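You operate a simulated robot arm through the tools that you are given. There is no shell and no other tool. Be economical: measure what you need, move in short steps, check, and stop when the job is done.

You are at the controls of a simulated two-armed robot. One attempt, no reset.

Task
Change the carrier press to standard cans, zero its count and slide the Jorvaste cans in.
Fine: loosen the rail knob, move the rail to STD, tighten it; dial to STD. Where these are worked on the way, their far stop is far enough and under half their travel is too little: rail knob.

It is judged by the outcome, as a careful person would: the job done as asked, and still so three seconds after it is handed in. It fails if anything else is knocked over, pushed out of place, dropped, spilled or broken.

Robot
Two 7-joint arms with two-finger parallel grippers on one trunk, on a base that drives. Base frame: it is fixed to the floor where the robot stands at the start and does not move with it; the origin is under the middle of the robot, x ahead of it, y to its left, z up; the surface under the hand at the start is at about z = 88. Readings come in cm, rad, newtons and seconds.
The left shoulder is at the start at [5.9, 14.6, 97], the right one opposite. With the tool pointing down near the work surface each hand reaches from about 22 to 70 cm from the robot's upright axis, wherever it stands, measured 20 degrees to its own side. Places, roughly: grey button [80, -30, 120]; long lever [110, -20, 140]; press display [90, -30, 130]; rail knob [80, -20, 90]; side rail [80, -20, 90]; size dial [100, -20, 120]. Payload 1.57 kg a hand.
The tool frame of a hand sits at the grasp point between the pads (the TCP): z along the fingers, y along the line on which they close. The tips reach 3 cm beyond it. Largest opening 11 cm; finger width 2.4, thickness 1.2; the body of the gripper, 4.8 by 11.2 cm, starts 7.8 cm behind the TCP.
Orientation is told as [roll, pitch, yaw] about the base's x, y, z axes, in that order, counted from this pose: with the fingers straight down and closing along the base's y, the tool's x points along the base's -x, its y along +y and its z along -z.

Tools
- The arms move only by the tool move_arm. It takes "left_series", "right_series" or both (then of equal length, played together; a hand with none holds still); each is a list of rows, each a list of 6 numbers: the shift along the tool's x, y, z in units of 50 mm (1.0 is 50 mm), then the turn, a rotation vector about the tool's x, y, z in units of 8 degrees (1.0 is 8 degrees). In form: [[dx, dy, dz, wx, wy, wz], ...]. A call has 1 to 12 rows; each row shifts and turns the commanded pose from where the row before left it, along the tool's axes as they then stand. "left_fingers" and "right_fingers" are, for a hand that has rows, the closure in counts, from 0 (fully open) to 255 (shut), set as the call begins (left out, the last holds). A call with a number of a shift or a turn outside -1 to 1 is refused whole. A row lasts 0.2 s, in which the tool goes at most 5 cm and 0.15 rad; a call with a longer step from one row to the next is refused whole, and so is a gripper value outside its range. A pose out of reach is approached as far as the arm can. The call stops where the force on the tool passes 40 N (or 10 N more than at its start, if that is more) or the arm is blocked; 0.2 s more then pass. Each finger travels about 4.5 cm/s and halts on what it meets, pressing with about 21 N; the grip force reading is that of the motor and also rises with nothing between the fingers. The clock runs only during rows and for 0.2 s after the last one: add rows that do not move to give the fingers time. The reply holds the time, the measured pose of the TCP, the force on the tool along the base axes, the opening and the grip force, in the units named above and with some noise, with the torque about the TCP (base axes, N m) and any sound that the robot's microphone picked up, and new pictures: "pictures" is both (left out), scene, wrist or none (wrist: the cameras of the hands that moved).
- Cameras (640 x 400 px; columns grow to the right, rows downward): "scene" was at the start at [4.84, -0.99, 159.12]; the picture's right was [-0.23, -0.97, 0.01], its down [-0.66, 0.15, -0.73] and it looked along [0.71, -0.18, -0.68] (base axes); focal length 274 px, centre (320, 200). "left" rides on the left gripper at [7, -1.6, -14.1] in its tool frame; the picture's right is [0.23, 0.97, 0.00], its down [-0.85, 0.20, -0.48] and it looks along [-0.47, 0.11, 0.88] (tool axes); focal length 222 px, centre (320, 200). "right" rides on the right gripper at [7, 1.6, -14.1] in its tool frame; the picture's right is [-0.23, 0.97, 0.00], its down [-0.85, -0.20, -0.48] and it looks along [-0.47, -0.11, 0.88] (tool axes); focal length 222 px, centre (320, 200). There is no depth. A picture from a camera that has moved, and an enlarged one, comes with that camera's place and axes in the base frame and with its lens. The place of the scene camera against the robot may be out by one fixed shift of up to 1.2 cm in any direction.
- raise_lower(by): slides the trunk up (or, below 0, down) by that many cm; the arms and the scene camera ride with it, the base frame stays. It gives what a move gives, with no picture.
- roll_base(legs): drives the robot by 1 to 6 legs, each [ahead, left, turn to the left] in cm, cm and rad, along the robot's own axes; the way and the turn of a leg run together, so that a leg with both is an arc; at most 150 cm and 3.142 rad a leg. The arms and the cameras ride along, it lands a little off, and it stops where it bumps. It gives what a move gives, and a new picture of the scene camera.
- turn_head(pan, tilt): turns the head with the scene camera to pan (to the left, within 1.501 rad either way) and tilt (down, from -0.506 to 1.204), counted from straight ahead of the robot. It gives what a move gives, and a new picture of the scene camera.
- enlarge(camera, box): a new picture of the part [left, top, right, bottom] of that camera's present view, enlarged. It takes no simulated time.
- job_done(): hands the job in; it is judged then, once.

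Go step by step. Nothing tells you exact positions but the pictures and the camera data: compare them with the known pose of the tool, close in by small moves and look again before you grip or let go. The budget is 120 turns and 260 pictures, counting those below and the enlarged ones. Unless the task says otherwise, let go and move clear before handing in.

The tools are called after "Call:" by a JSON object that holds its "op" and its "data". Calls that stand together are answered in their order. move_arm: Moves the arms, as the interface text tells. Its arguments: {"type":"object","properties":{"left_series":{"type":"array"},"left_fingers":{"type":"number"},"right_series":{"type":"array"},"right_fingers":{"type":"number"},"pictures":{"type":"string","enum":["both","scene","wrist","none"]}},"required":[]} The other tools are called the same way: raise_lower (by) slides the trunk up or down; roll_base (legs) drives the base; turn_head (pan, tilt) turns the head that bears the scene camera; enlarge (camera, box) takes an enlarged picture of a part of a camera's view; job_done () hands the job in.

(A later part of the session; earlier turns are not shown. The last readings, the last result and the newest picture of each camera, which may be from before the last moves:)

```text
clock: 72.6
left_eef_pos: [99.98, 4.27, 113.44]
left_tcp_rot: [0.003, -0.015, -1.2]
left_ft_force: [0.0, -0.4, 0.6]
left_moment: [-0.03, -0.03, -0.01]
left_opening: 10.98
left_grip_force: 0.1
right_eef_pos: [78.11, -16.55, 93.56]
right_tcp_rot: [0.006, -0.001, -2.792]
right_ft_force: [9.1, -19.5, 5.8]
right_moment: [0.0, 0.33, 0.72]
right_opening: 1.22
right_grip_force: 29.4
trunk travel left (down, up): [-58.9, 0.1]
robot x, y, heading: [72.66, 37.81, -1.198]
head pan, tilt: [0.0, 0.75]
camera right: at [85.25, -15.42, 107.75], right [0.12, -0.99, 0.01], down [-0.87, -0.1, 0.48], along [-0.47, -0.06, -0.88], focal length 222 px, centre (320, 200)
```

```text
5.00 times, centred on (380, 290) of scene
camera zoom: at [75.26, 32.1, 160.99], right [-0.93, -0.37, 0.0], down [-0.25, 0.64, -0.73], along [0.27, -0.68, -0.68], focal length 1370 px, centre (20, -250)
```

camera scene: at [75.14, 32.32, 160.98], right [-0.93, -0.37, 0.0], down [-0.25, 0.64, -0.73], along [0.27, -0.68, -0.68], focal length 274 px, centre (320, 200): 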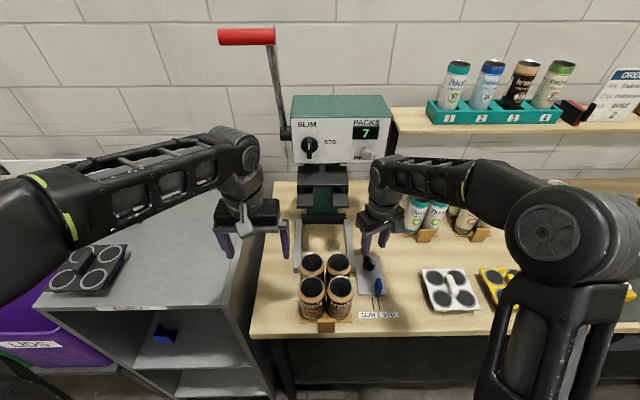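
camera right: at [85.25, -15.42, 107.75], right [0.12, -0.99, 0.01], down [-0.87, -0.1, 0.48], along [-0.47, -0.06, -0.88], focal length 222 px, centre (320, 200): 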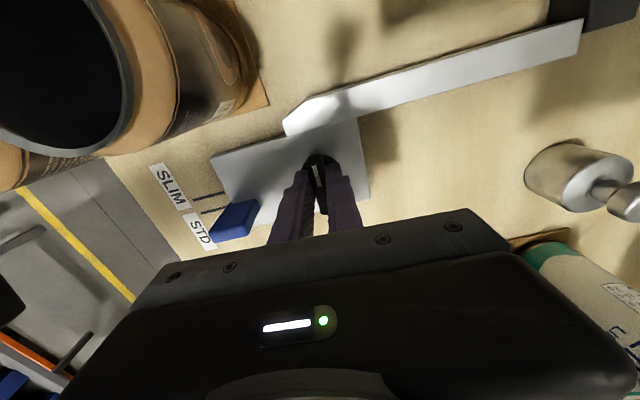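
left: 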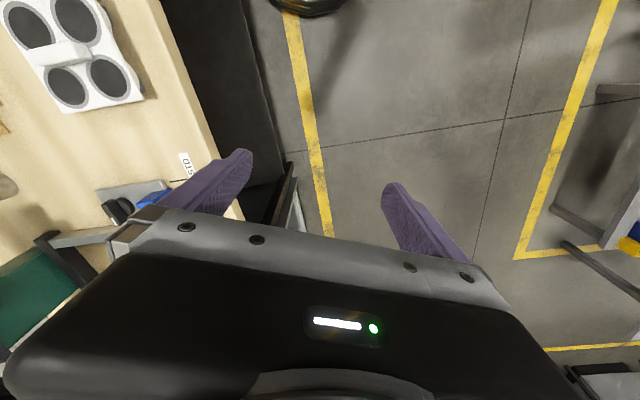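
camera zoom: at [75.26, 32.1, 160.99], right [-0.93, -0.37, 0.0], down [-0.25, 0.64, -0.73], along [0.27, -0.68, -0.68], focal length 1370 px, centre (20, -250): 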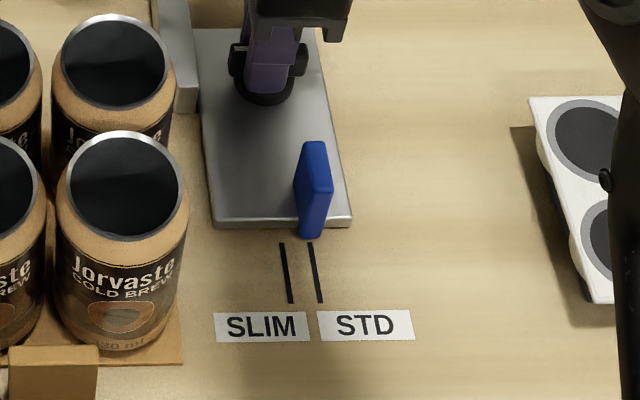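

Tightened against its stop (torque +0.7). Release and lift clear.

Call:
{"op": "move_arm", "data": {"right_series": [[0, 0, 0, 0, 0, 0.3], [0, 0, 0, 0, 0, 0], [0, 0, 0, 0, 0, -0.3], [0, 0, 0, 0, 0, 0]], "pictures": "none"}}

Call:
{"op": "move_arm", "data": {"right_series": [[0, 0, 0, 0, 0, 0], [0, 0, 0, 0, 0, 0], [0, 0, 0, 0, 0, 0], [0, 0, -0.5, 0, 0, 0], [0, 0, -0.8, 0, 0, 0], [0, 0, -0.8, 0, 0, 0], [0, 0, 0, 0, 0, 0]], "right_fingers": 150, "pictures": "scene"}}

Call:
{"op": "enlarge", "data": {"camera": "scene", "box": [330, 210, 430, 330]}}

```text
clock: 73.6
left_eef_pos: [99.86, 4.31, 113.4]
left_tcp_rot: [0.005, -0.015, -1.199]
left_ft_force: [-0.5, 0.6, -0.2]
left_moment: [-0.01, 0.0, 0.0]
left_opening: 10.98
left_grip_force: 0.2
right_eef_pos: [78.28, -16.46, 93.51]
right_tcp_rot: [0.006, 0.0, -2.789]
right_ft_force: [10.9, -19.8, 5.8]
right_moment: [0.18, -0.17, 0.65]
right_opening: 1.21
right_grip_force: 29.0
trunk travel left (down, up): [-58.9, 0.1]
robot x, y, heading: [72.31, 37.87, -1.195]
head pan, tilt: [0.0, 0.75]
```

```text
clock: 75.2
left_eef_pos: [99.84, 4.31, 113.5]
left_tcp_rot: [0.003, -0.017, -1.199]
left_ft_force: [-0.1, -0.6, -0.2]
left_moment: [0.0, 0.02, 0.0]
left_opening: 11.01
left_grip_force: 0.0
right_eef_pos: [78.05, -16.04, 104.13]
right_tcp_rot: [0.002, -0.003, -2.79]
right_ft_force: [0.8, -0.5, -1.1]
right_moment: [0.01, 0.02, -0.01]
right_opening: 4.54
right_grip_force: 0.0
trunk travel left (down, up): [-58.9, 0.1]
robot x, y, heading: [72.49, 37.91, -1.195]
head pan, tilt: [0.0, 0.75]
camera scene: at [75.16, 32.29, 160.98], right [-0.93, -0.37, 0.0], down [-0.25, 0.64, -0.73], along [0.27, -0.68, -0.68], focal length 274 px, centre (320, 200)
```

scene: 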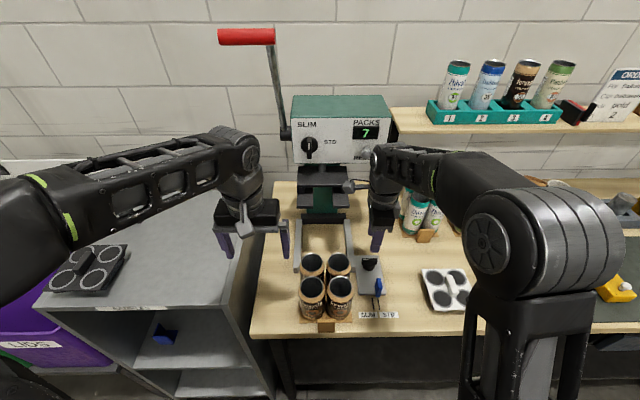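

```text
3.33 times, centred on (380, 270) of scene
camera zoom: at [75.16, 32.29, 160.98], right [-0.93, -0.37, 0.0], down [-0.25, 0.64, -0.73], along [0.27, -0.68, -0.68], focal length 913 px, centre (120, -33)
```

zoom: 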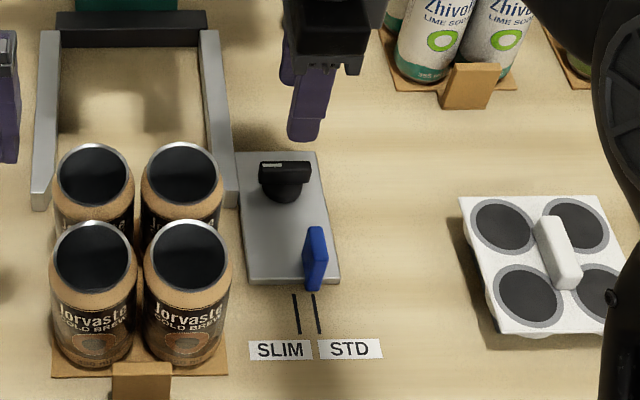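

Rail set and locked. Next the RESET button (≈A 57, L 69.9, z 121.8) with the right hand pointing forward. First unwind the yaw and rise.

Call:
{"op": "move_arm", "data": {"right_series": [[0, 0, -0.1, 0, 0, -0.95], [0, 0, -0.1, 0, 0, -0.95], [0, 0, -0.1, 0, 0, -0.95], [0, 0, -0.1, 0, 0, -0.95], [0, 0, -0.1, 0, 0, -0.95], [0, 0, -0.1, 0, 0, -0.95], [0, 0, -0.1, 0, 0, -0.95], [0, 0, -0.1, 0, 0, -0.95], [0, 0, -0.1, 0, 0, -0.95], [0, 0, -0.1, 0, 0, -0.95], [0, 0, -0.1, 0, 0, -0.95], [0, 0, 0, 0, 0, -0.95]], "right_fingers": 255, "pictures": "none"}}

Call:
{"op": "move_arm", "data": {"right_series": [[0.6, 0, -0.2, 0, -0.4, 0], [0.6, 0, -0.2, 0, -0.8, 0], [0.6, 0, 0, 0, -0.8, 0], [0.3, 0, 0, 0, -0.8, 0], [0, 0, 0, 0, -0.8, 0], [0, 0, 0, 0, -0.8, 0], [0, 0, 0, 0, 0, 0]], "pictures": "scene"}}

```text
clock: 77.8
left_eef_pos: [99.85, 4.29, 113.48]
left_tcp_rot: [0.005, -0.017, -1.199]
left_ft_force: [-0.2, -0.1, 0.0]
left_moment: [-0.03, 0.02, -0.01]
left_opening: 11.02
left_grip_force: 0.1
right_eef_pos: [78.15, -16.26, 109.49]
right_tcp_rot: [-0.001, -0.003, -1.196]
right_ft_force: [0.1, -0.1, -0.4]
right_moment: [-0.01, -0.02, 0.01]
right_opening: 0.0
right_grip_force: 21.0
trunk travel left (down, up): [-58.9, 0.1]
robot x, y, heading: [72.48, 37.82, -1.199]
head pan, tilt: [0.0, 0.75]
```

```text
clock: 79.4
left_eef_pos: [99.84, 4.37, 113.61]
left_tcp_rot: [0.005, -0.017, -1.2]
left_ft_force: [-1.2, 0.1, -0.4]
left_moment: [0.01, 0.02, -0.03]
left_opening: 11.02
left_grip_force: 0.0
right_eef_pos: [74.22, -6.52, 110.48]
right_tcp_rot: [0.0, -0.62, -1.197]
right_ft_force: [0.3, -0.3, 0.2]
right_moment: [-0.03, 0.0, 0.01]
right_opening: 0.0
right_grip_force: 21.3
trunk travel left (down, up): [-58.9, 0.1]
robot x, y, heading: [72.63, 37.64, -1.193]
head pan, tilt: [0.0, 0.75]
camera scene: at [75.14, 32.31, 160.98], right [-0.93, -0.37, 0.0], down [-0.25, 0.64, -0.73], along [0.27, -0.68, -0.68], focal length 274 px, centre (320, 200)
```

scene: 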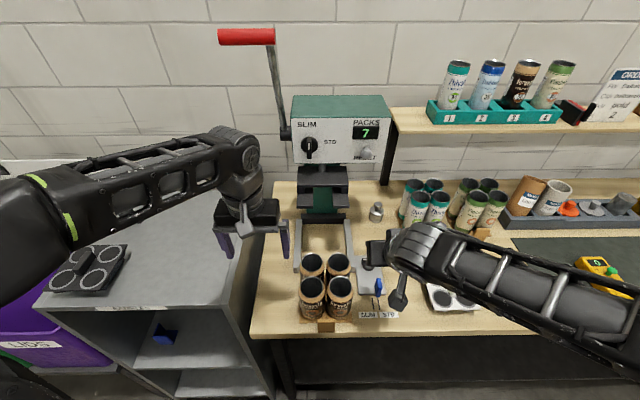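

Call:
{"op": "move_arm", "data": {"right_series": [[-0.2, 0, -0.2, 0, -0.85, 0], [-0.3, 0, -0.2, 0, -0.85, 0], [-0.3, 0, -0.1, 0, -0.85, 0], [-0.4, 0, 0, 0, -0.85, 0], [-0.4, 0, 0, 0, -0.85, 0], [-0.4, 0, 0, 0, -0.85, 0], [-0.3, 0, 0, 0, -0.85, 0], [0, 0, 0, 0, -0.85, 0], [0, 0, 0, 0, 0, 0]], "pictures": "both"}}

```text
clock: 81.4
left_eef_pos: [99.75, 4.49, 113.62]
left_tcp_rot: [0.003, -0.017, -1.198]
left_ft_force: [-1.0, -0.6, 0.3]
left_moment: [-0.02, 0.0, 0.0]
left_opening: 10.99
left_grip_force: 0.0
right_eef_pos: [79.52, -14.91, 126.07]
right_tcp_rot: [-0.112, -1.569, -1.084]
right_ft_force: [0.5, 0.2, 0.7]
right_moment: [0.0, 0.0, -0.04]
right_opening: 0.0
right_grip_force: 21.2
right hand out of reach, approached as far as the arm can: row 2, 3, 4, 5, 6, 7, 8
trunk travel left (down, up): [-58.9, 0.1]
robot x, y, heading: [72.62, 37.76, -1.199]
head pan, tilt: [0.0, 0.75]
camera scene: at [75.08, 32.41, 160.99], right [-0.93, -0.37, 0.0], down [-0.25, 0.63, -0.73], along [0.27, -0.68, -0.68], focal length 274 px, centre (320, 200)
camera right: at [75.9, -0.93, 119.12], right [0.91, 0.35, 0.23], down [-0.36, 0.37, 0.86], along [0.22, -0.86, 0.46], focal length 222 px, centre (320, 200)
```

scene: 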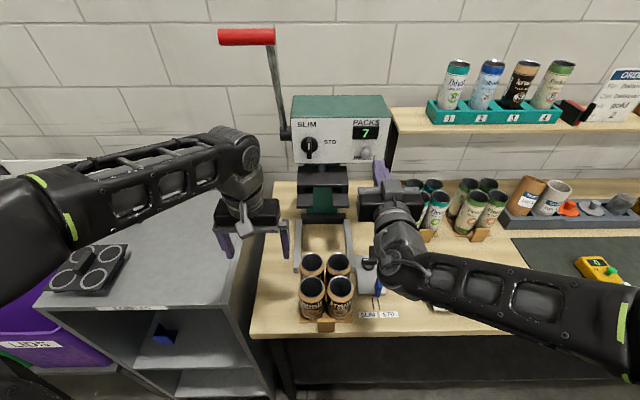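
right: 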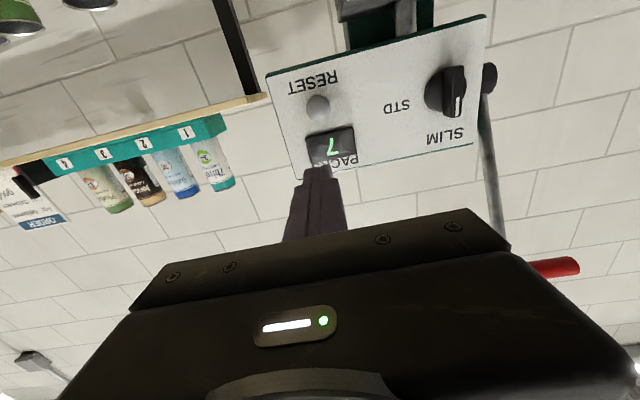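

Hand now points straight at the press. The wrist view gives the button at L≈69.3, z≈121.7; align and approach part way.

Call:
{"op": "move_arm", "data": {"right_series": [[0.3, 0.05, 0.1, 0, 0, 0], [0.3, 0.05, 0.3, 0, 0, 0], [0.27, 0.04, 0.4, 0, 0, 0], [0, 0, 0.4, 0, 0, 0], [0, 0, 0, 0, 0, 0]], "pictures": "both"}}

Call:
{"op": "enlarge", "data": {"camera": "scene", "box": [330, 100, 430, 200]}}

```text
clock: 82.6
left_eef_pos: [99.84, 4.42, 113.57]
left_tcp_rot: [0.003, -0.017, -1.2]
left_ft_force: [-0.5, 0.4, 0.0]
left_moment: [-0.01, -0.02, -0.01]
left_opening: 10.99
left_grip_force: 0.0
right_eef_pos: [82.39, -20.31, 121.7]
right_tcp_rot: [-0.282, -1.567, -0.914]
right_ft_force: [0.0, 0.2, 0.1]
right_moment: [0.01, -0.03, -0.02]
right_opening: 0.0
right_grip_force: 21.3
trunk travel left (down, up): [-58.9, 0.1]
robot x, y, heading: [72.37, 37.64, -1.197]
head pan, tilt: [0.0, 0.75]
camera scene: at [75.12, 32.37, 160.99], right [-0.93, -0.37, 0.0], down [-0.25, 0.63, -0.73], along [0.27, -0.68, -0.68], focal length 274 px, centre (320, 200)
camera right: at [78.69, -6.35, 114.8], right [0.91, 0.35, 0.23], down [-0.36, 0.37, 0.86], along [0.22, -0.86, 0.46], focal length 222 px, centre (320, 200)
```

scene: 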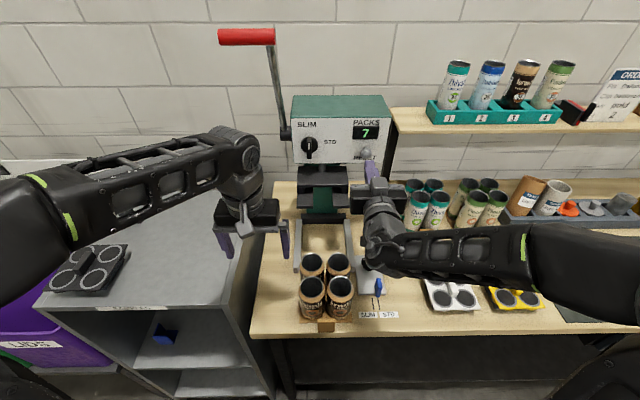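
right: 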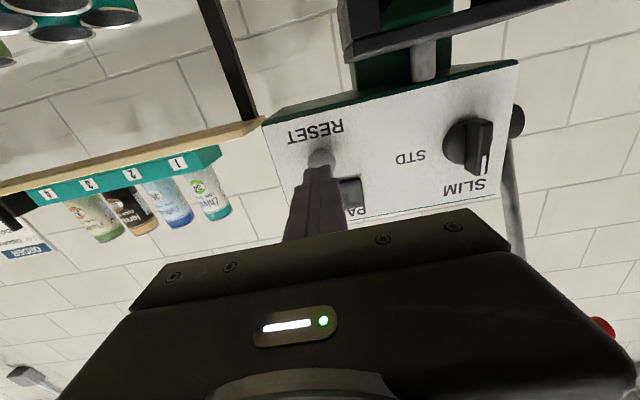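

```text
4.00 times, centred on (380, 150) of scene
camera zoom: at [75.12, 32.37, 160.99], right [-0.93, -0.37, 0.0], down [-0.25, 0.63, -0.73], along [0.27, -0.68, -0.68], focal length 1096 px, centre (80, 400)
```

zoom: 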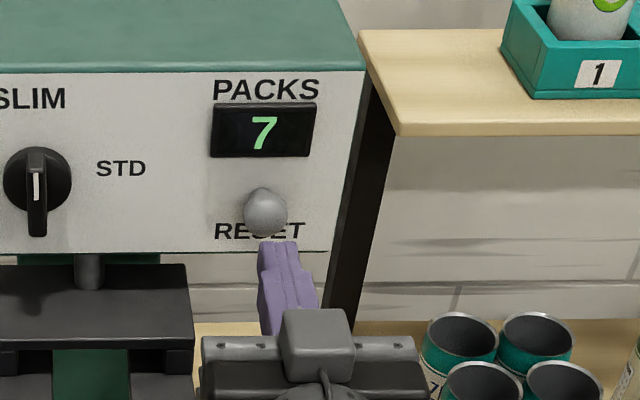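

Aligned. Advance and press gently.

Call:
{"op": "move_arm", "data": {"right_series": [[0, 0.03, 0.2, 0, 0, 0], [0, 0, 0.25, 0, 0, 0], [0, 0, 0.25, 0, 0, 0], [0, 0, 0.2, 0, 0, 0], [0, 0, 0, 0, 0, 0]], "pictures": "wrist"}}

Call:
{"op": "enlarge", "data": {"camera": "scene", "box": [330, 100, 430, 200]}}

```text
clock: 83.8
left_eef_pos: [99.81, 4.53, 113.63]
left_tcp_rot: [0.003, -0.018, -1.2]
left_ft_force: [-0.4, -0.2, 0.5]
left_moment: [0.01, -0.03, 0.0]
left_opening: 10.99
left_grip_force: 0.0
right_eef_pos: [84.16, -24.24, 121.45]
right_tcp_rot: [-0.393, -1.567, -0.805]
right_ft_force: [-0.1, 7.9, -0.9]
right_moment: [0.04, 0.05, 0.11]
right_opening: 0.01
right_grip_force: 21.2
trunk travel left (down, up): [-58.9, 0.1]
robot x, y, heading: [72.54, 37.54, -1.197]
head pan, tilt: [0.0, 0.75]
heard: click
camera right: at [80.44, -10.35, 114.67], right [0.91, 0.36, 0.23], down [-0.36, 0.37, 0.86], along [0.22, -0.86, 0.46], focal length 222 px, centre (320, 200)
```

right: 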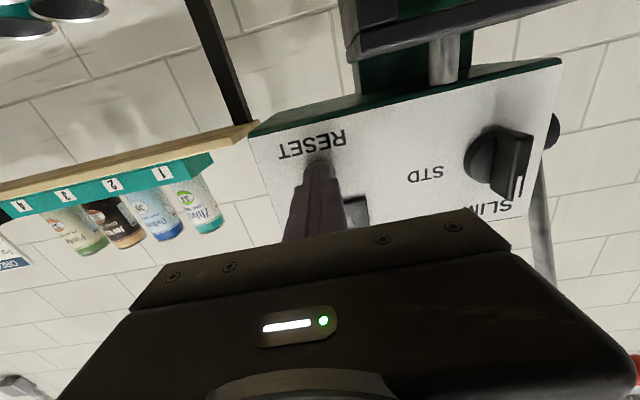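

```text
4.00 times, centred on (380, 150) of scene
camera zoom: at [75.15, 32.46, 160.99], right [-0.93, -0.37, 0.0], down [-0.25, 0.63, -0.73], along [0.27, -0.68, -0.68], focal length 1096 px, centre (80, 400)
```

zoom: 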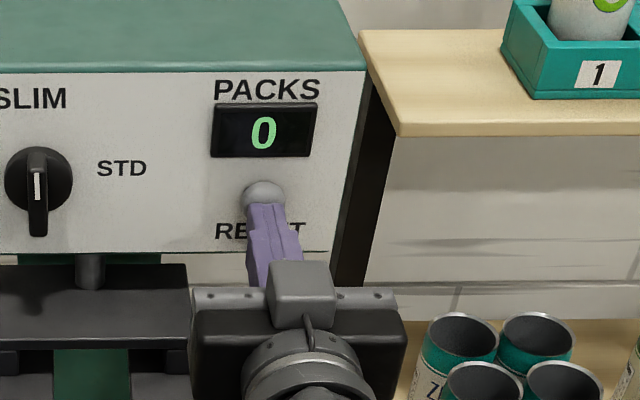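

The count shows 0 (click heard). Back off, shift the left hand out of the way, and line up with the dial (≈L 83.9, z 123.6).

Call:
{"op": "move_arm", "data": {"right_series": [[0, 0, -0.4, 0, 0, 0], [0, 0, -0.7, 0, 0, 0], [0, 0, -0.6, 0, 0, 0], [0, 0.5, 0, 0, 0, 0], [-0.2, 0.8, 0, 0, 0, 0], [-0.2, 0.8, 0, 0, 0, 0], [0, 0.75, 0, 0, 0, 0], [0, 0, 0, 0, 0, 0]], "left_series": [[0.4, 0.3, 0, 0, 0, 0], [0.4, 0.4, 0, 0, 0, 0], [0.4, 0.4, 0, 0, 0, 0], [0.1, 0.3, 0, 0, 0, 0], [0, 0, 0, 0, 0, 0], [0, 0, 0, 0, 0, 0], [0, 0, 0, 0, 0, 0], [0, 0, 0, 0, 0, 0]], "right_fingers": 140, "pictures": "both"}}

```text
clock: 85.6
left_eef_pos: [103.86, 12.99, 113.5]
left_tcp_rot: [0.005, -0.018, -1.2]
left_ft_force: [0.1, 0.8, -0.1]
left_moment: [-0.03, -0.02, -0.01]
left_opening: 11.02
left_grip_force: 0.0
right_eef_pos: [94.47, -11.28, 123.83]
right_tcp_rot: [-0.146, -1.567, -1.053]
right_ft_force: [0.3, -0.1, 1.3]
right_moment: [-0.01, -0.01, -0.02]
right_opening: 4.96
right_grip_force: 0.1
trunk travel left (down, up): [-58.9, 0.1]
robot x, y, heading: [72.25, 37.7, -1.196]
head pan, tilt: [0.0, 0.75]
camera scene: at [75.05, 32.35, 160.99], right [-0.93, -0.37, 0.0], down [-0.25, 0.63, -0.73], along [0.27, -0.68, -0.68], focal length 274 px, centre (320, 200)
camera right: at [90.75, 2.61, 116.91], right [0.91, 0.35, 0.23], down [-0.36, 0.37, 0.86], along [0.22, -0.86, 0.46], focal length 222 px, centre (320, 200)
camera left: at [99.71, 18.96, 127.64], right [0.83, 0.57, 0.0], down [0.49, -0.72, 0.49], along [0.28, -0.41, -0.87], focal length 222 px, centre (320, 200)
```

scene: 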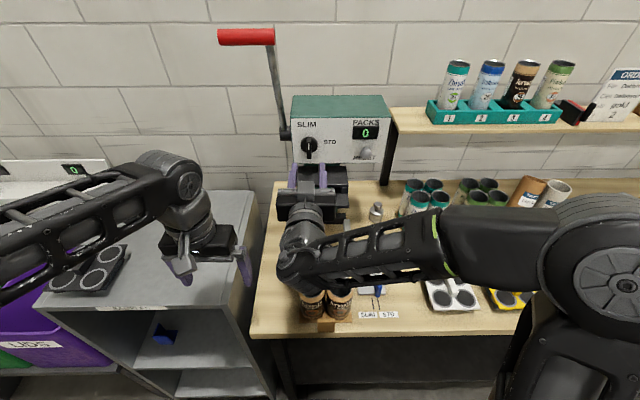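
right: 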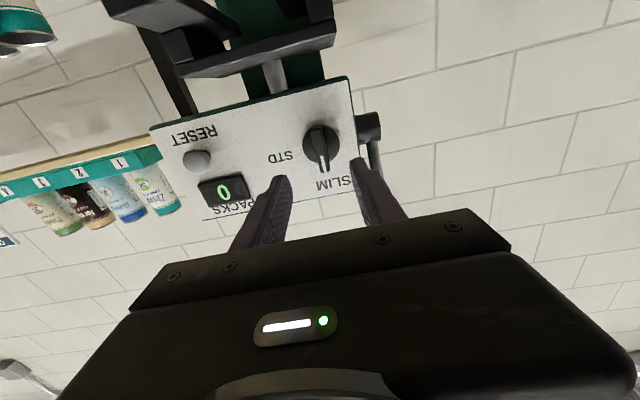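
left: 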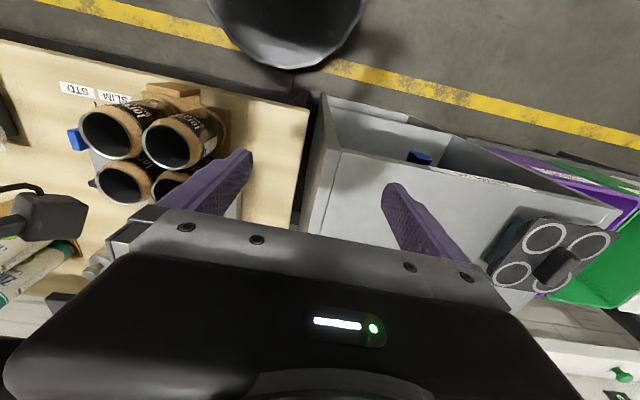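

Dial centred (L 83.85, z 124). Advance with open fingers.

Call:
{"op": "move_arm", "data": {"right_series": [[0, 0, 0.4, 0, 0, 0], [0, 0, 0.5, 0, 0, 0], [0, 0, 0.4, 0, 0, 0], [0, 0, 0, 0, 0, 0]], "pictures": "both"}}

Call:
{"op": "enlarge", "data": {"camera": "scene", "box": [270, 100, 370, 200]}}

Call:
{"op": "enlarge", "data": {"camera": "right", "box": [240, 80, 420, 240]}}

```text
clock: 86.6
left_eef_pos: [104.13, 13.06, 113.44]
left_tcp_rot: [0.002, -0.017, -1.199]
left_ft_force: [-0.1, 0.0, -0.5]
left_moment: [-0.03, -0.02, -0.03]
left_opening: 11.0
left_grip_force: 0.1
right_eef_pos: [96.7, -17.2, 123.46]
right_tcp_rot: [-0.335, -1.566, -0.862]
right_ft_force: [-0.1, -0.1, 0.6]
right_moment: [-0.02, 0.0, 0.04]
right_opening: 4.97
right_grip_force: 0.0
trunk travel left (down, up): [-58.9, 0.1]
robot x, y, heading: [72.14, 37.81, -1.191]
head pan, tilt: [0.0, 0.75]
camera scene: at [75.13, 32.37, 160.99], right [-0.93, -0.37, 0.0], down [-0.25, 0.63, -0.73], along [0.27, -0.68, -0.68], focal length 274 px, centre (320, 200)
camera right: at [93.08, -3.35, 116.7], right [0.91, 0.35, 0.23], down [-0.36, 0.37, 0.86], along [0.22, -0.86, 0.46], focal length 222 px, centre (320, 200)
```

scene: 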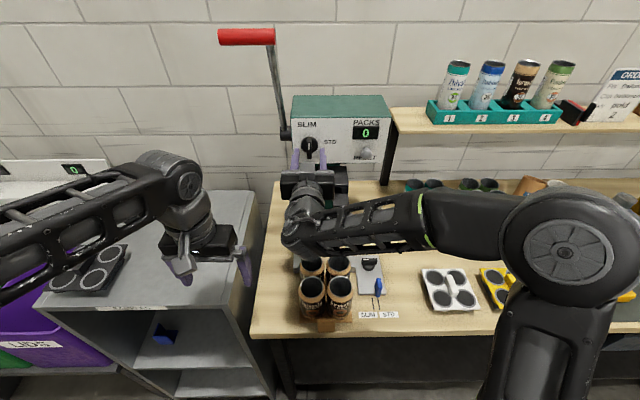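
right: 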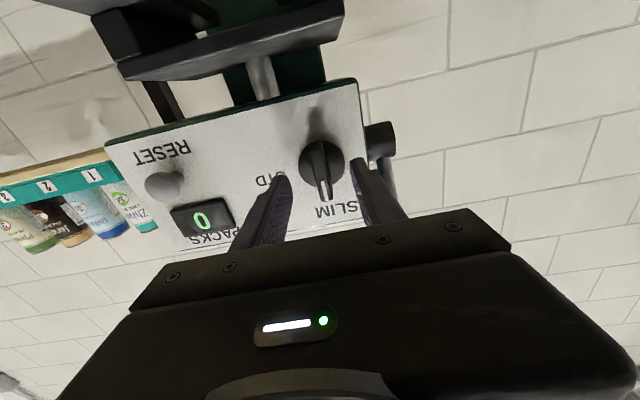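

```text
4.00 times, centred on (320, 150) of scene
camera zoom: at [75.13, 32.37, 160.99], right [-0.93, -0.37, 0.0], down [-0.25, 0.63, -0.73], along [0.27, -0.68, -0.68], focal length 1096 px, centre (320, 400)
```

zoom: 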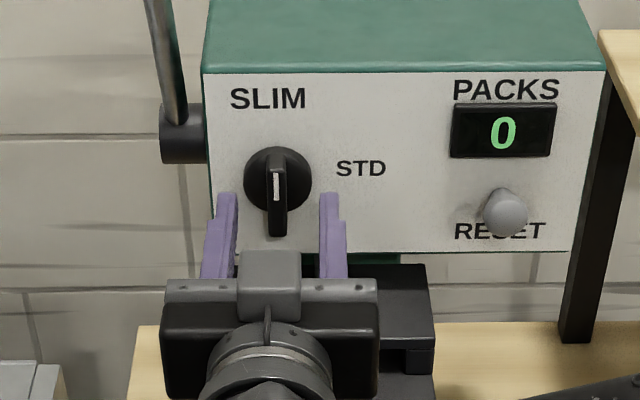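

```text
2.50 times, centred on (330, 160) of right
camera zoom: at [93.08, -3.35, 116.7], right [0.91, 0.35, 0.23], down [-0.36, 0.37, 0.86], along [0.22, -0.86, 0.46], focal length 555 px, centre (295, 300)
```

zoom: 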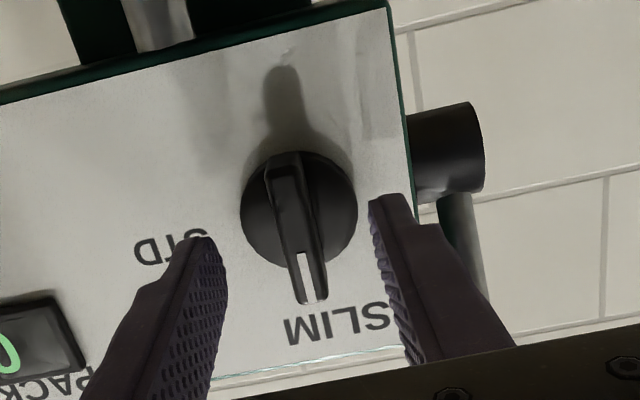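

Call:
{"op": "move_arm", "data": {"right_series": [[-0.08, 0, 0.2, 0, 0, 0], [0, 0, 0.2, 0, 0, 0], [0, 0, 0.1, 0, 0, 0], [0, 0, 0, 0, 0, 0]], "pictures": "none"}}

Call:
{"op": "enlarge", "data": {"camera": "right", "box": [240, 80, 420, 240]}}

Call:
{"op": "enlarge", "data": {"camera": "scene", "box": [270, 100, 370, 200]}}

```text
clock: 87.6
left_eef_pos: [103.97, 12.96, 113.42]
left_tcp_rot: [0.004, -0.018, -1.199]
left_ft_force: [0.6, 0.6, -0.3]
left_moment: [0.0, 0.0, 0.01]
left_opening: 10.99
left_grip_force: 0.0
right_eef_pos: [97.62, -19.65, 123.96]
right_tcp_rot: [-0.293, -1.567, -0.904]
right_ft_force: [-0.5, 1.1, -0.4]
right_moment: [-0.01, -0.01, 0.0]
right_opening: 4.98
right_grip_force: 0.1
trunk travel left (down, up): [-58.9, 0.1]
robot x, y, heading: [72.35, 37.76, -1.198]
head pan, tilt: [0.0, 0.75]
```

```text
2.50 times, centred on (330, 160) of right
camera zoom: at [93.97, -5.77, 117.06], right [0.91, 0.35, 0.23], down [-0.36, 0.37, 0.86], along [0.22, -0.86, 0.46], focal length 555 px, centre (295, 300)
```

zoom: 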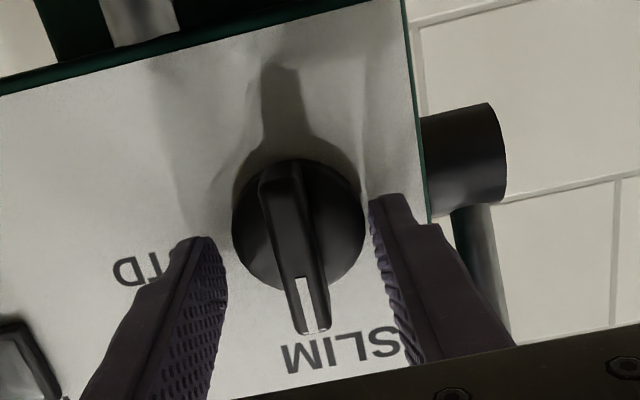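

```text
4.00 times, centred on (320, 150) of scene
camera zoom: at [75.13, 32.35, 160.99], right [-0.93, -0.37, 0.0], down [-0.25, 0.63, -0.73], along [0.27, -0.68, -0.68], focal length 1096 px, centre (320, 400)
```

zoom: 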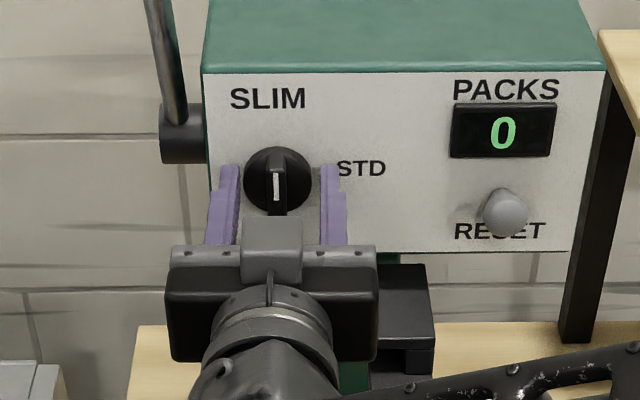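

Call:
{"op": "move_arm", "data": {"right_series": [[0, 0, 0, 0, 0, 0], [0, 0, 0, 0, 0, 0], [0, 0, 0, 0, 0, 0], [0, 0, 0, 0, 0, 0], [0, 0, 0, 0, 0, 0]], "right_fingers": 255, "pictures": "wrist"}}

```text
clock: 88.8
left_eef_pos: [104.06, 12.94, 113.45]
left_tcp_rot: [0.003, -0.017, -1.199]
left_ft_force: [0.1, -0.4, 1.2]
left_moment: [0.02, -0.02, 0.02]
left_opening: 10.99
left_grip_force: 0.0
right_eef_pos: [97.82, -19.57, 123.97]
right_tcp_rot: [-0.463, -1.565, -0.737]
right_ft_force: [6.6, 1.1, 0.3]
right_moment: [0.05, 0.0, 0.73]
right_opening: 4.34
right_grip_force: 44.9
trunk travel left (down, up): [-58.9, 0.1]
robot x, y, heading: [72.63, 37.6, -1.197]
head pan, tilt: [0.0, 0.75]
camera right: at [94.12, -5.69, 117.06], right [0.91, 0.36, 0.23], down [-0.36, 0.37, 0.86], along [0.22, -0.86, 0.46], focal length 222 px, centre (320, 200)
```

right: 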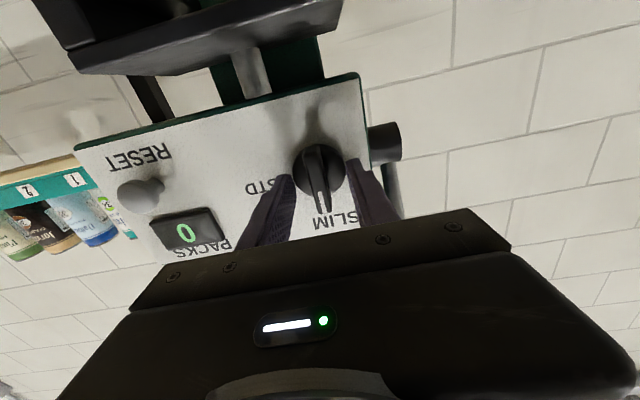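

The fingers caught the round base (4.3 cm). Open, back off 1.2 cm, and grip the bar.

Call:
{"op": "move_arm", "data": {"right_series": [[0, 0, 0, 0, 0, 0], [0, 0, -0.12, 0, 0, 0], [0, 0, -0.12, 0, 0, 0], [0, 0, 0, 0, 0, 0]], "right_fingers": 140, "pictures": "none"}}

Call:
{"op": "move_arm", "data": {"right_series": [[0, 0, 0, 0, 0, 0], [0, 0, 0, 0, 0, 0], [0, 0, 0, 0, 0, 0], [0, 0, 0, 0, 0, 0], [0, 0, 0, 0, 0, 0]], "right_fingers": 255, "pictures": "wrist"}}

```text
clock: 89.8
left_eef_pos: [103.98, 13.06, 113.42]
left_tcp_rot: [0.004, -0.017, -1.199]
left_ft_force: [0.5, 0.4, 1.1]
left_moment: [0.0, 0.0, 0.0]
left_opening: 11.01
left_grip_force: 0.1
right_eef_pos: [97.25, -18.67, 123.94]
right_tcp_rot: [-0.194, -1.568, -1.004]
right_ft_force: [0.5, -0.1, -0.1]
right_moment: [-0.02, 0.0, 0.03]
right_opening: 4.97
right_grip_force: 0.0
trunk travel left (down, up): [-58.9, 0.1]
robot x, y, heading: [71.93, 37.59, -1.2]
head pan, tilt: [0.0, 0.75]
```

```text
clock: 91.0
left_eef_pos: [104.06, 13.09, 113.46]
left_tcp_rot: [0.004, -0.017, -1.2]
left_ft_force: [0.5, 0.2, 0.1]
left_moment: [0.0, -0.01, -0.01]
left_opening: 11.0
left_grip_force: 0.0
right_eef_pos: [97.45, -18.53, 123.91]
right_tcp_rot: [-0.434, -1.567, -0.761]
right_ft_force: [6.1, 1.3, 0.3]
right_moment: [-0.08, -0.15, 0.63]
right_opening: 1.19
right_grip_force: 29.7
trunk travel left (down, up): [-58.9, 0.1]
robot x, y, heading: [72.43, 37.21, -1.197]
head pan, tilt: [0.0, 0.75]
camera right: at [93.67, -4.63, 117.12], right [0.91, 0.36, 0.23], down [-0.36, 0.37, 0.86], along [0.22, -0.86, 0.46], focal length 222 px, centre (320, 200)
```

right: 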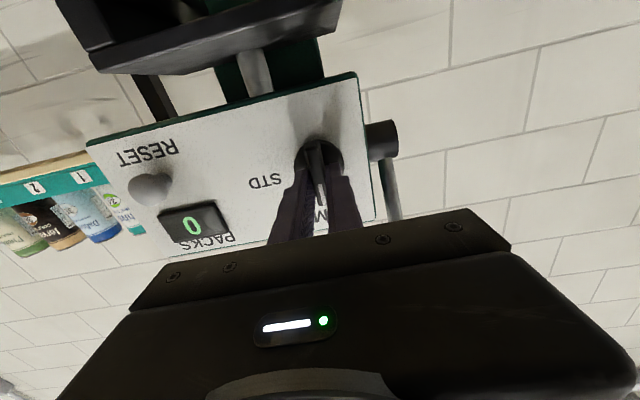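

Gripped the bar. Turn clockwise toward STD.

Call:
{"op": "move_arm", "data": {"right_series": [[0, 0.04, 0, 0, 0, 0.4], [0, 0, 0, 0, 0, 0.7], [0, 0, 0, 0, 0, 0.7], [0, 0, 0, 0, 0, 0.7], [0, 0, 0, 0, 0, 0.7], [0, 0, 0, 0, 0, 0]], "pictures": "both"}}

```text
clock: 92.4
left_eef_pos: [103.86, 12.91, 113.58]
left_tcp_rot: [0.005, -0.017, -1.198]
left_ft_force: [0.3, -0.8, 0.2]
left_moment: [0.0, -0.01, -0.01]
left_opening: 10.98
left_grip_force: 0.1
right_eef_pos: [97.26, -18.65, 123.92]
right_tcp_rot: [1.558, -1.122, -2.763]
right_ft_force: [-8.0, 3.2, -6.5]
right_moment: [-0.31, -0.11, 0.12]
right_opening: 1.2
right_grip_force: 29.3
trunk travel left (down, up): [-58.9, 0.1]
robot x, y, heading: [72.47, 37.92, -1.198]
head pan, tilt: [0.0, 0.75]
camera scene: at [74.99, 32.35, 160.98], right [-0.93, -0.36, 0.0], down [-0.25, 0.64, -0.73], along [0.27, -0.68, -0.68], focal length 274 px, centre (320, 200)
camera right: at [96.23, -3.65, 118.48], right [0.73, 0.28, 0.63], down [-0.68, 0.24, 0.69], along [0.04, -0.93, 0.37], focal length 222 px, centre (320, 200)
```

scene: 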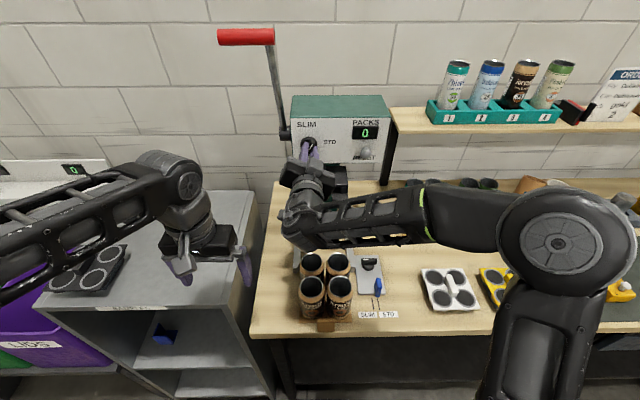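
right: 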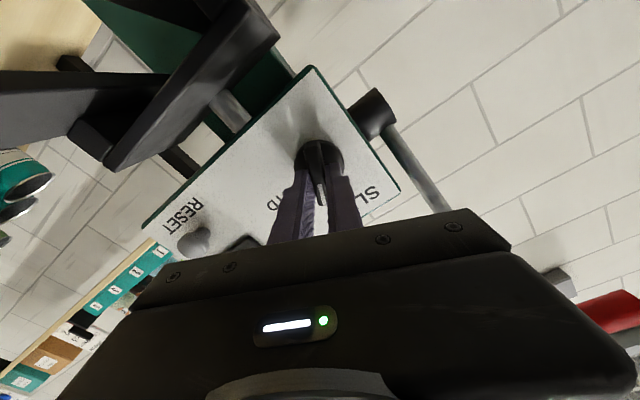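

Call:
{"op": "move_arm", "data": {"right_series": [[0, 0, 0, 0, 0, 0.6], [0, 0, 0, 0, 0, 0.7], [0, 0, 0, 0, 0, 0.7], [0, 0, 0, 0, 0, 0.7], [0, 0, 0, 0, 0, 0.7], [0, 0, 0, 0, 0, 0.7], [0, 0, 0, 0, 0, 0.7], [0, 0, 0, 0, 0, 0.7], [0, 0, 0, 0, 0, 0.7], [0, 0, 0, 0, 0, 0]], "pictures": "wrist"}}

Call:
{"op": "enlarge", "data": {"camera": "scene", "box": [270, 100, 370, 200]}}

```text
clock: 94.3
left_eef_pos: [103.83, 13.09, 113.58]
left_tcp_rot: [0.004, -0.018, -1.199]
left_ft_force: [0.7, -0.5, -0.1]
left_moment: [-0.02, 0.0, -0.01]
left_opening: 11.02
left_grip_force: 0.1
right_eef_pos: [97.19, -19.25, 123.63]
right_tcp_rot: [1.538, -0.381, -2.748]
right_ft_force: [-12.2, 9.1, -4.2]
right_moment: [-0.87, -0.31, -0.03]
right_opening: 1.25
right_grip_force: 29.3
right hand out of reach, approached as far as the arm can: row 8, 9
trunk travel left (down, up): [-58.9, 0.1]
robot x, y, heading: [72.64, 37.84, -1.194]
head pan, tilt: [0.0, 0.75]
stopped in row 9 (right hand): the force on the tool passed its limit at 76 N (the readings are from after the stop); the commanded pose is now the measured one
camera right: at [98.44, -3.35, 123.17], right [0.15, 0.03, 0.99], down [-0.98, 0.12, 0.15], along [-0.11, -0.99, 0.04], focal length 222 px, centre (320, 200)
```

right: 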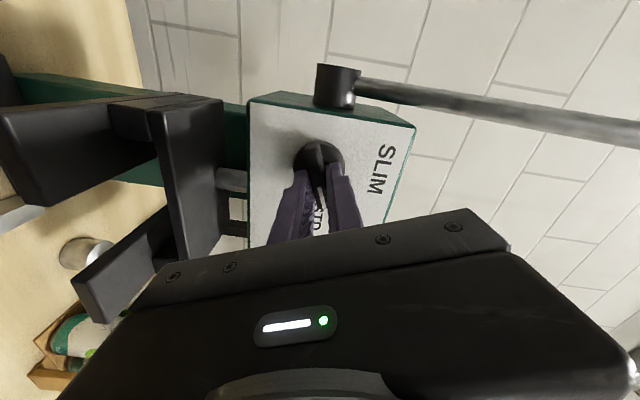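

```text
4.00 times, centred on (320, 150) of scene
camera zoom: at [74.9, 32.56, 161.04], right [-0.93, -0.36, 0.0], down [-0.25, 0.63, -0.73], along [0.27, -0.68, -0.68], focal length 1096 px, centre (320, 400)
```

zoom: 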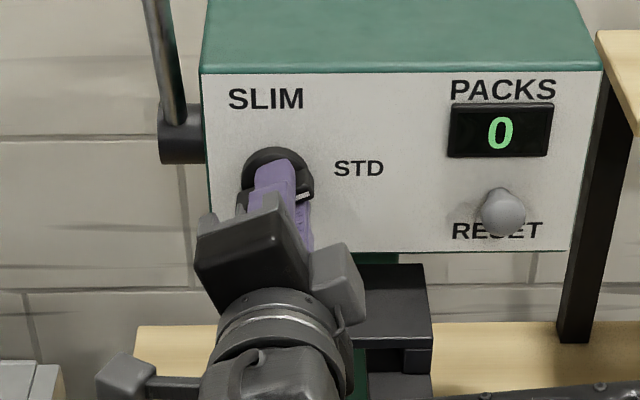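

The arm's wrist limit stopped the turn at about 68°. I'll release, back off a little and look at the dial's state.

Call:
{"op": "move_arm", "data": {"right_series": [[0, 0, 0, 0, 0, 0], [0, 0, 0, 0, 0, 0], [0, 0, 0, 0, 0, 0], [0, 0, -0.4, 0, 0, 0], [0, 0, -0.5, 0, 0, 0], [0, 0, 0, 0, 0, 0]], "right_fingers": 140, "pictures": "wrist"}}

Call:
{"op": "enlarge", "data": {"camera": "scene", "box": [270, 100, 370, 200]}}

```text
clock: 95.7
left_eef_pos: [104.07, 12.94, 113.33]
left_tcp_rot: [0.003, -0.018, -1.2]
left_ft_force: [-0.5, -0.1, 0.4]
left_moment: [0.01, 0.03, 0.01]
left_opening: 11.02
left_grip_force: 0.1
right_eef_pos: [95.67, -17.71, 125.56]
right_tcp_rot: [1.534, -0.381, -2.742]
right_ft_force: [1.2, -0.2, -0.3]
right_moment: [-0.04, -0.01, 0.0]
right_opening: 4.95
right_grip_force: 0.0
right hand out of reach, approached as far as the arm can: row 4, 5
trunk travel left (down, up): [-58.9, 0.1]
robot x, y, heading: [72.53, 37.78, -1.193]
head pan, tilt: [0.0, 0.75]
camera right: at [96.77, -1.64, 125.12], right [0.15, 0.03, 0.99], down [-0.98, 0.11, 0.15], along [-0.11, -0.99, 0.04], focal length 222 px, centre (320, 200)
```

right: 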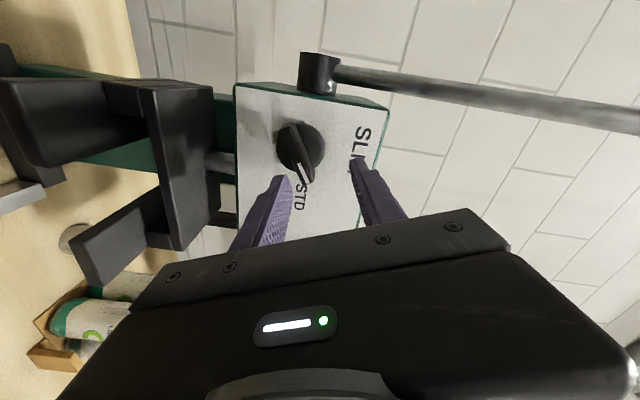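

```text
4.00 times, centred on (320, 150) of scene
camera zoom: at [75.14, 32.35, 160.99], right [-0.93, -0.37, 0.0], down [-0.25, 0.64, -0.73], along [0.27, -0.68, -0.68], focal length 1096 px, centre (320, 400)
```

zoom: 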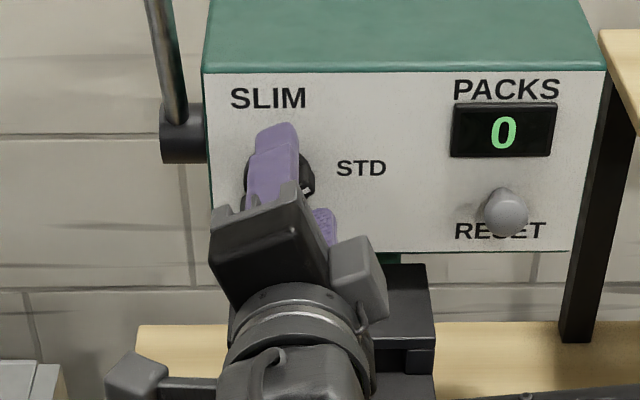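

Call:
{"op": "enlarge", "data": {"camera": "right", "box": [220, 80, 400, 240]}}

```text
2.50 times, centred on (310, 160) of right
camera zoom: at [96.77, -1.64, 125.12], right [0.15, 0.03, 0.99], down [-0.98, 0.11, 0.15], along [-0.11, -0.99, 0.04], focal length 555 px, centre (345, 300)
```

zoom: 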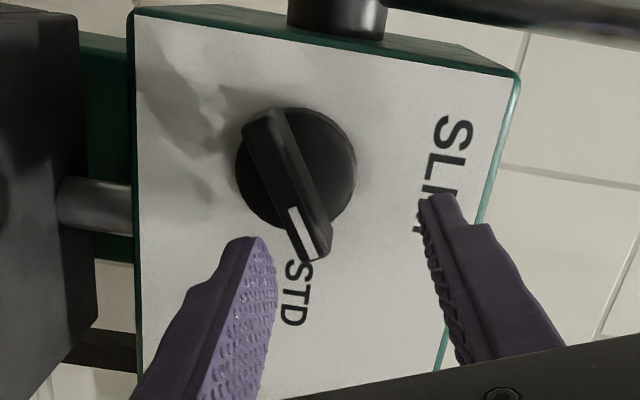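

The dial is about 25° short of STD. I'll back off, rotate the hand level again, close the fingers, and push the pointer end down.

Call:
{"op": "move_arm", "data": {"right_series": [[0, 0, -0.4, 0, 0, -0.4], [0, 0, -0.4, 0, 0, -0.7], [0, 0, -0.3, 0, 0, -0.9], [0, 0, 0, 0, 0, -0.9], [0, 0, 0, 0, 0, -0.9], [0, 0, 0, 0, 0, -0.9], [0, 0, 0, 0, 0, -0.9], [0, 0, 0, 0, 0, -0.9], [0, 0, 0, 0, 0, -0.9], [0, 0, 0, 0, 0, -0.9], [0, 0, 0, 0, 0, 0]], "pictures": "none"}}

Call:
{"op": "move_arm", "data": {"right_series": [[0, 0, 0, 0, 0, 0], [0, 0, 0, 0, 0, 0], [0, 0, 0, 0, 0, 0], [0, 0, 0, 0, 0, 0], [0, 0, 0, 0, 0, 0]], "right_fingers": 255, "pictures": "both"}}

```text
clock: 98.1
left_eef_pos: [104.09, 13.1, 113.48]
left_tcp_rot: [0.002, -0.017, -1.2]
left_ft_force: [0.0, -0.4, -0.1]
left_moment: [0.01, 0.0, -0.01]
left_opening: 11.01
left_grip_force: 0.0
right_eef_pos: [93.39, -12.61, 126.01]
right_tcp_rot: [0.804, -1.526, -1.994]
right_ft_force: [0.7, -0.9, -0.2]
right_moment: [-0.02, -0.02, 0.0]
right_opening: 4.95
right_grip_force: 0.0
right hand out of reach, approached as far as the arm can: row 1
trunk travel left (down, up): [-58.9, 0.1]
robot x, y, heading: [72.2, 37.4, -1.194]
head pan, tilt: [0.0, 0.75]
```

```text
clock: 99.3
left_eef_pos: [103.94, 13.04, 113.4]
left_tcp_rot: [0.002, -0.018, -1.199]
left_ft_force: [-0.1, -0.1, 0.3]
left_moment: [0.0, 0.03, 0.0]
left_opening: 10.99
left_grip_force: 0.1
right_eef_pos: [93.38, -12.57, 125.95]
right_tcp_rot: [0.827, -1.526, -2.017]
right_ft_force: [-0.1, -0.3, 0.1]
right_moment: [0.02, 0.02, -0.02]
right_opening: 0.0
right_grip_force: 20.4
trunk travel left (down, up): [-58.9, 0.1]
robot x, y, heading: [72.59, 37.62, -1.202]
head pan, tilt: [0.0, 0.75]
camera scene: at [75.11, 32.39, 160.99], right [-0.93, -0.37, 0.0], down [-0.25, 0.63, -0.73], along [0.27, -0.68, -0.68], focal length 274 px, centre (320, 200)
camera right: at [89.77, 1.47, 119.55], right [0.9, 0.35, 0.26], down [-0.38, 0.34, 0.86], along [0.22, -0.87, 0.44], focal length 222 px, centre (320, 200)
```

scene: 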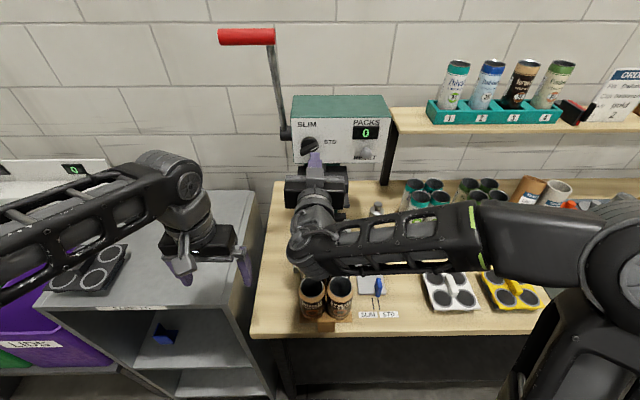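
right: 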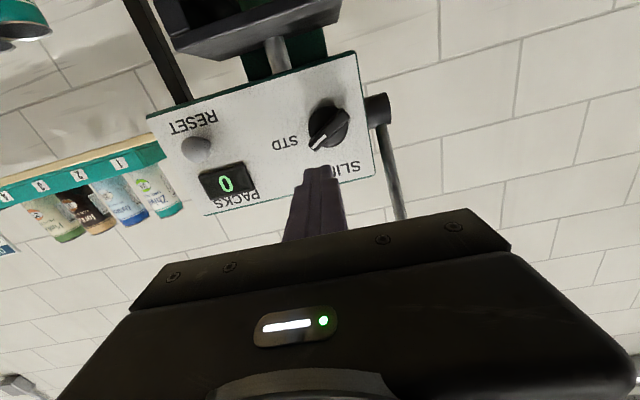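

Call:
{"op": "enlarge", "data": {"camera": "right", "box": [250, 70, 400, 200]}}

Call:
{"op": "enlarge", "data": {"camera": "scene", "box": [285, 115, 345, 175]}}

```text
3.08 times, centred on (325, 135) of right
camera zoom: at [89.77, 1.47, 119.55], right [0.9, 0.35, 0.26], down [-0.38, 0.34, 0.86], along [0.22, -0.87, 0.44], focal length 684 px, centre (305, 400)
```

zoom: 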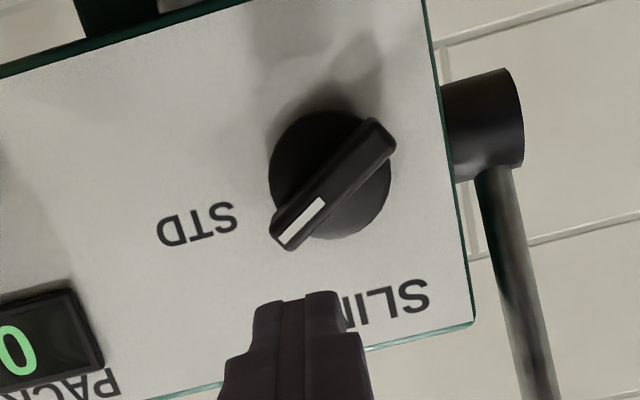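

```text
6.67 times, centred on (315, 145) of scene
camera zoom: at [75.11, 32.39, 160.99], right [-0.93, -0.37, 0.0], down [-0.25, 0.63, -0.73], along [0.27, -0.68, -0.68], focal length 1826 px, centre (353, 567)
```

zoom: 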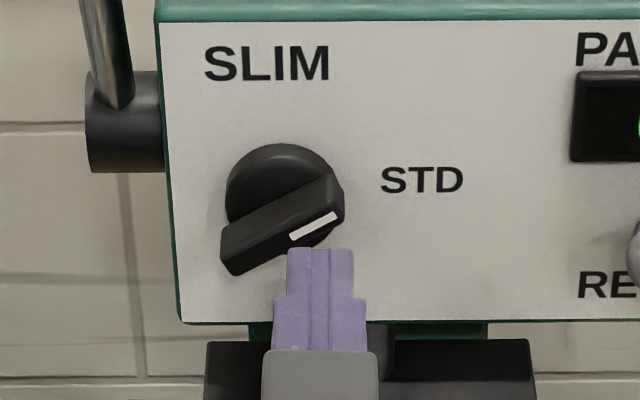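

Call:
{"op": "move_arm", "data": {"right_series": [[-0.25, -0.1, 0, 0, 0, 0], [-0.25, 0, 0.3, 0, -0.15, 0], [0, 0, 0.5, 0, -0.15, 0], [0, 0, 0.5, 0, 0, 0], [0, 0, 0, 0, 0, 0]], "pictures": "none"}}

Call:
{"op": "enlarge", "data": {"camera": "scene", "box": [285, 115, 345, 175]}}

Call:
{"op": "enlarge", "data": {"camera": "right", "box": [250, 70, 400, 200]}}

```text
clock: 100.5
left_eef_pos: [103.92, 13.14, 113.37]
left_tcp_rot: [0.004, -0.017, -1.2]
left_ft_force: [-1.2, -0.3, -0.1]
left_moment: [-0.01, -0.01, 0.03]
left_opening: 11.0
left_grip_force: 0.0
right_eef_pos: [95.4, -19.1, 128.31]
right_tcp_rot: [1.911, -1.537, -3.101]
right_ft_force: [1.0, -0.6, -0.1]
right_moment: [0.01, -0.01, 0.0]
right_opening: 0.0
right_grip_force: 20.7
trunk travel left (down, up): [-58.9, 0.1]
robot x, y, heading: [72.55, 37.78, -1.201]
head pan, tilt: [0.0, 0.75]
```

```text
6.67 times, centred on (315, 145) of scene
camera zoom: at [75.09, 32.43, 160.99], right [-0.93, -0.37, 0.0], down [-0.25, 0.63, -0.73], along [0.27, -0.68, -0.68], focal length 1826 px, centre (353, 567)
```

zoom: 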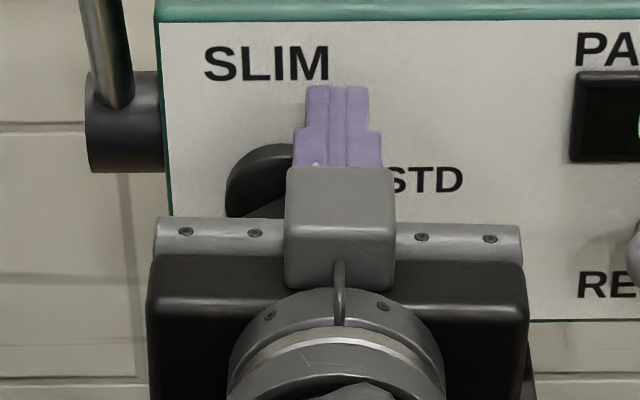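

```text
3.08 times, centred on (325, 135) of right
camera zoom: at [91.8, -5.13, 121.28], right [0.9, 0.36, 0.26], down [-0.39, 0.37, 0.84], along [0.21, -0.86, 0.47], focal length 684 px, centre (305, 400)
```

zoom: 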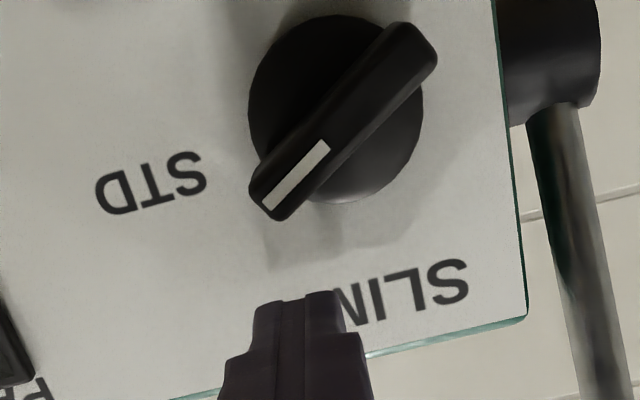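

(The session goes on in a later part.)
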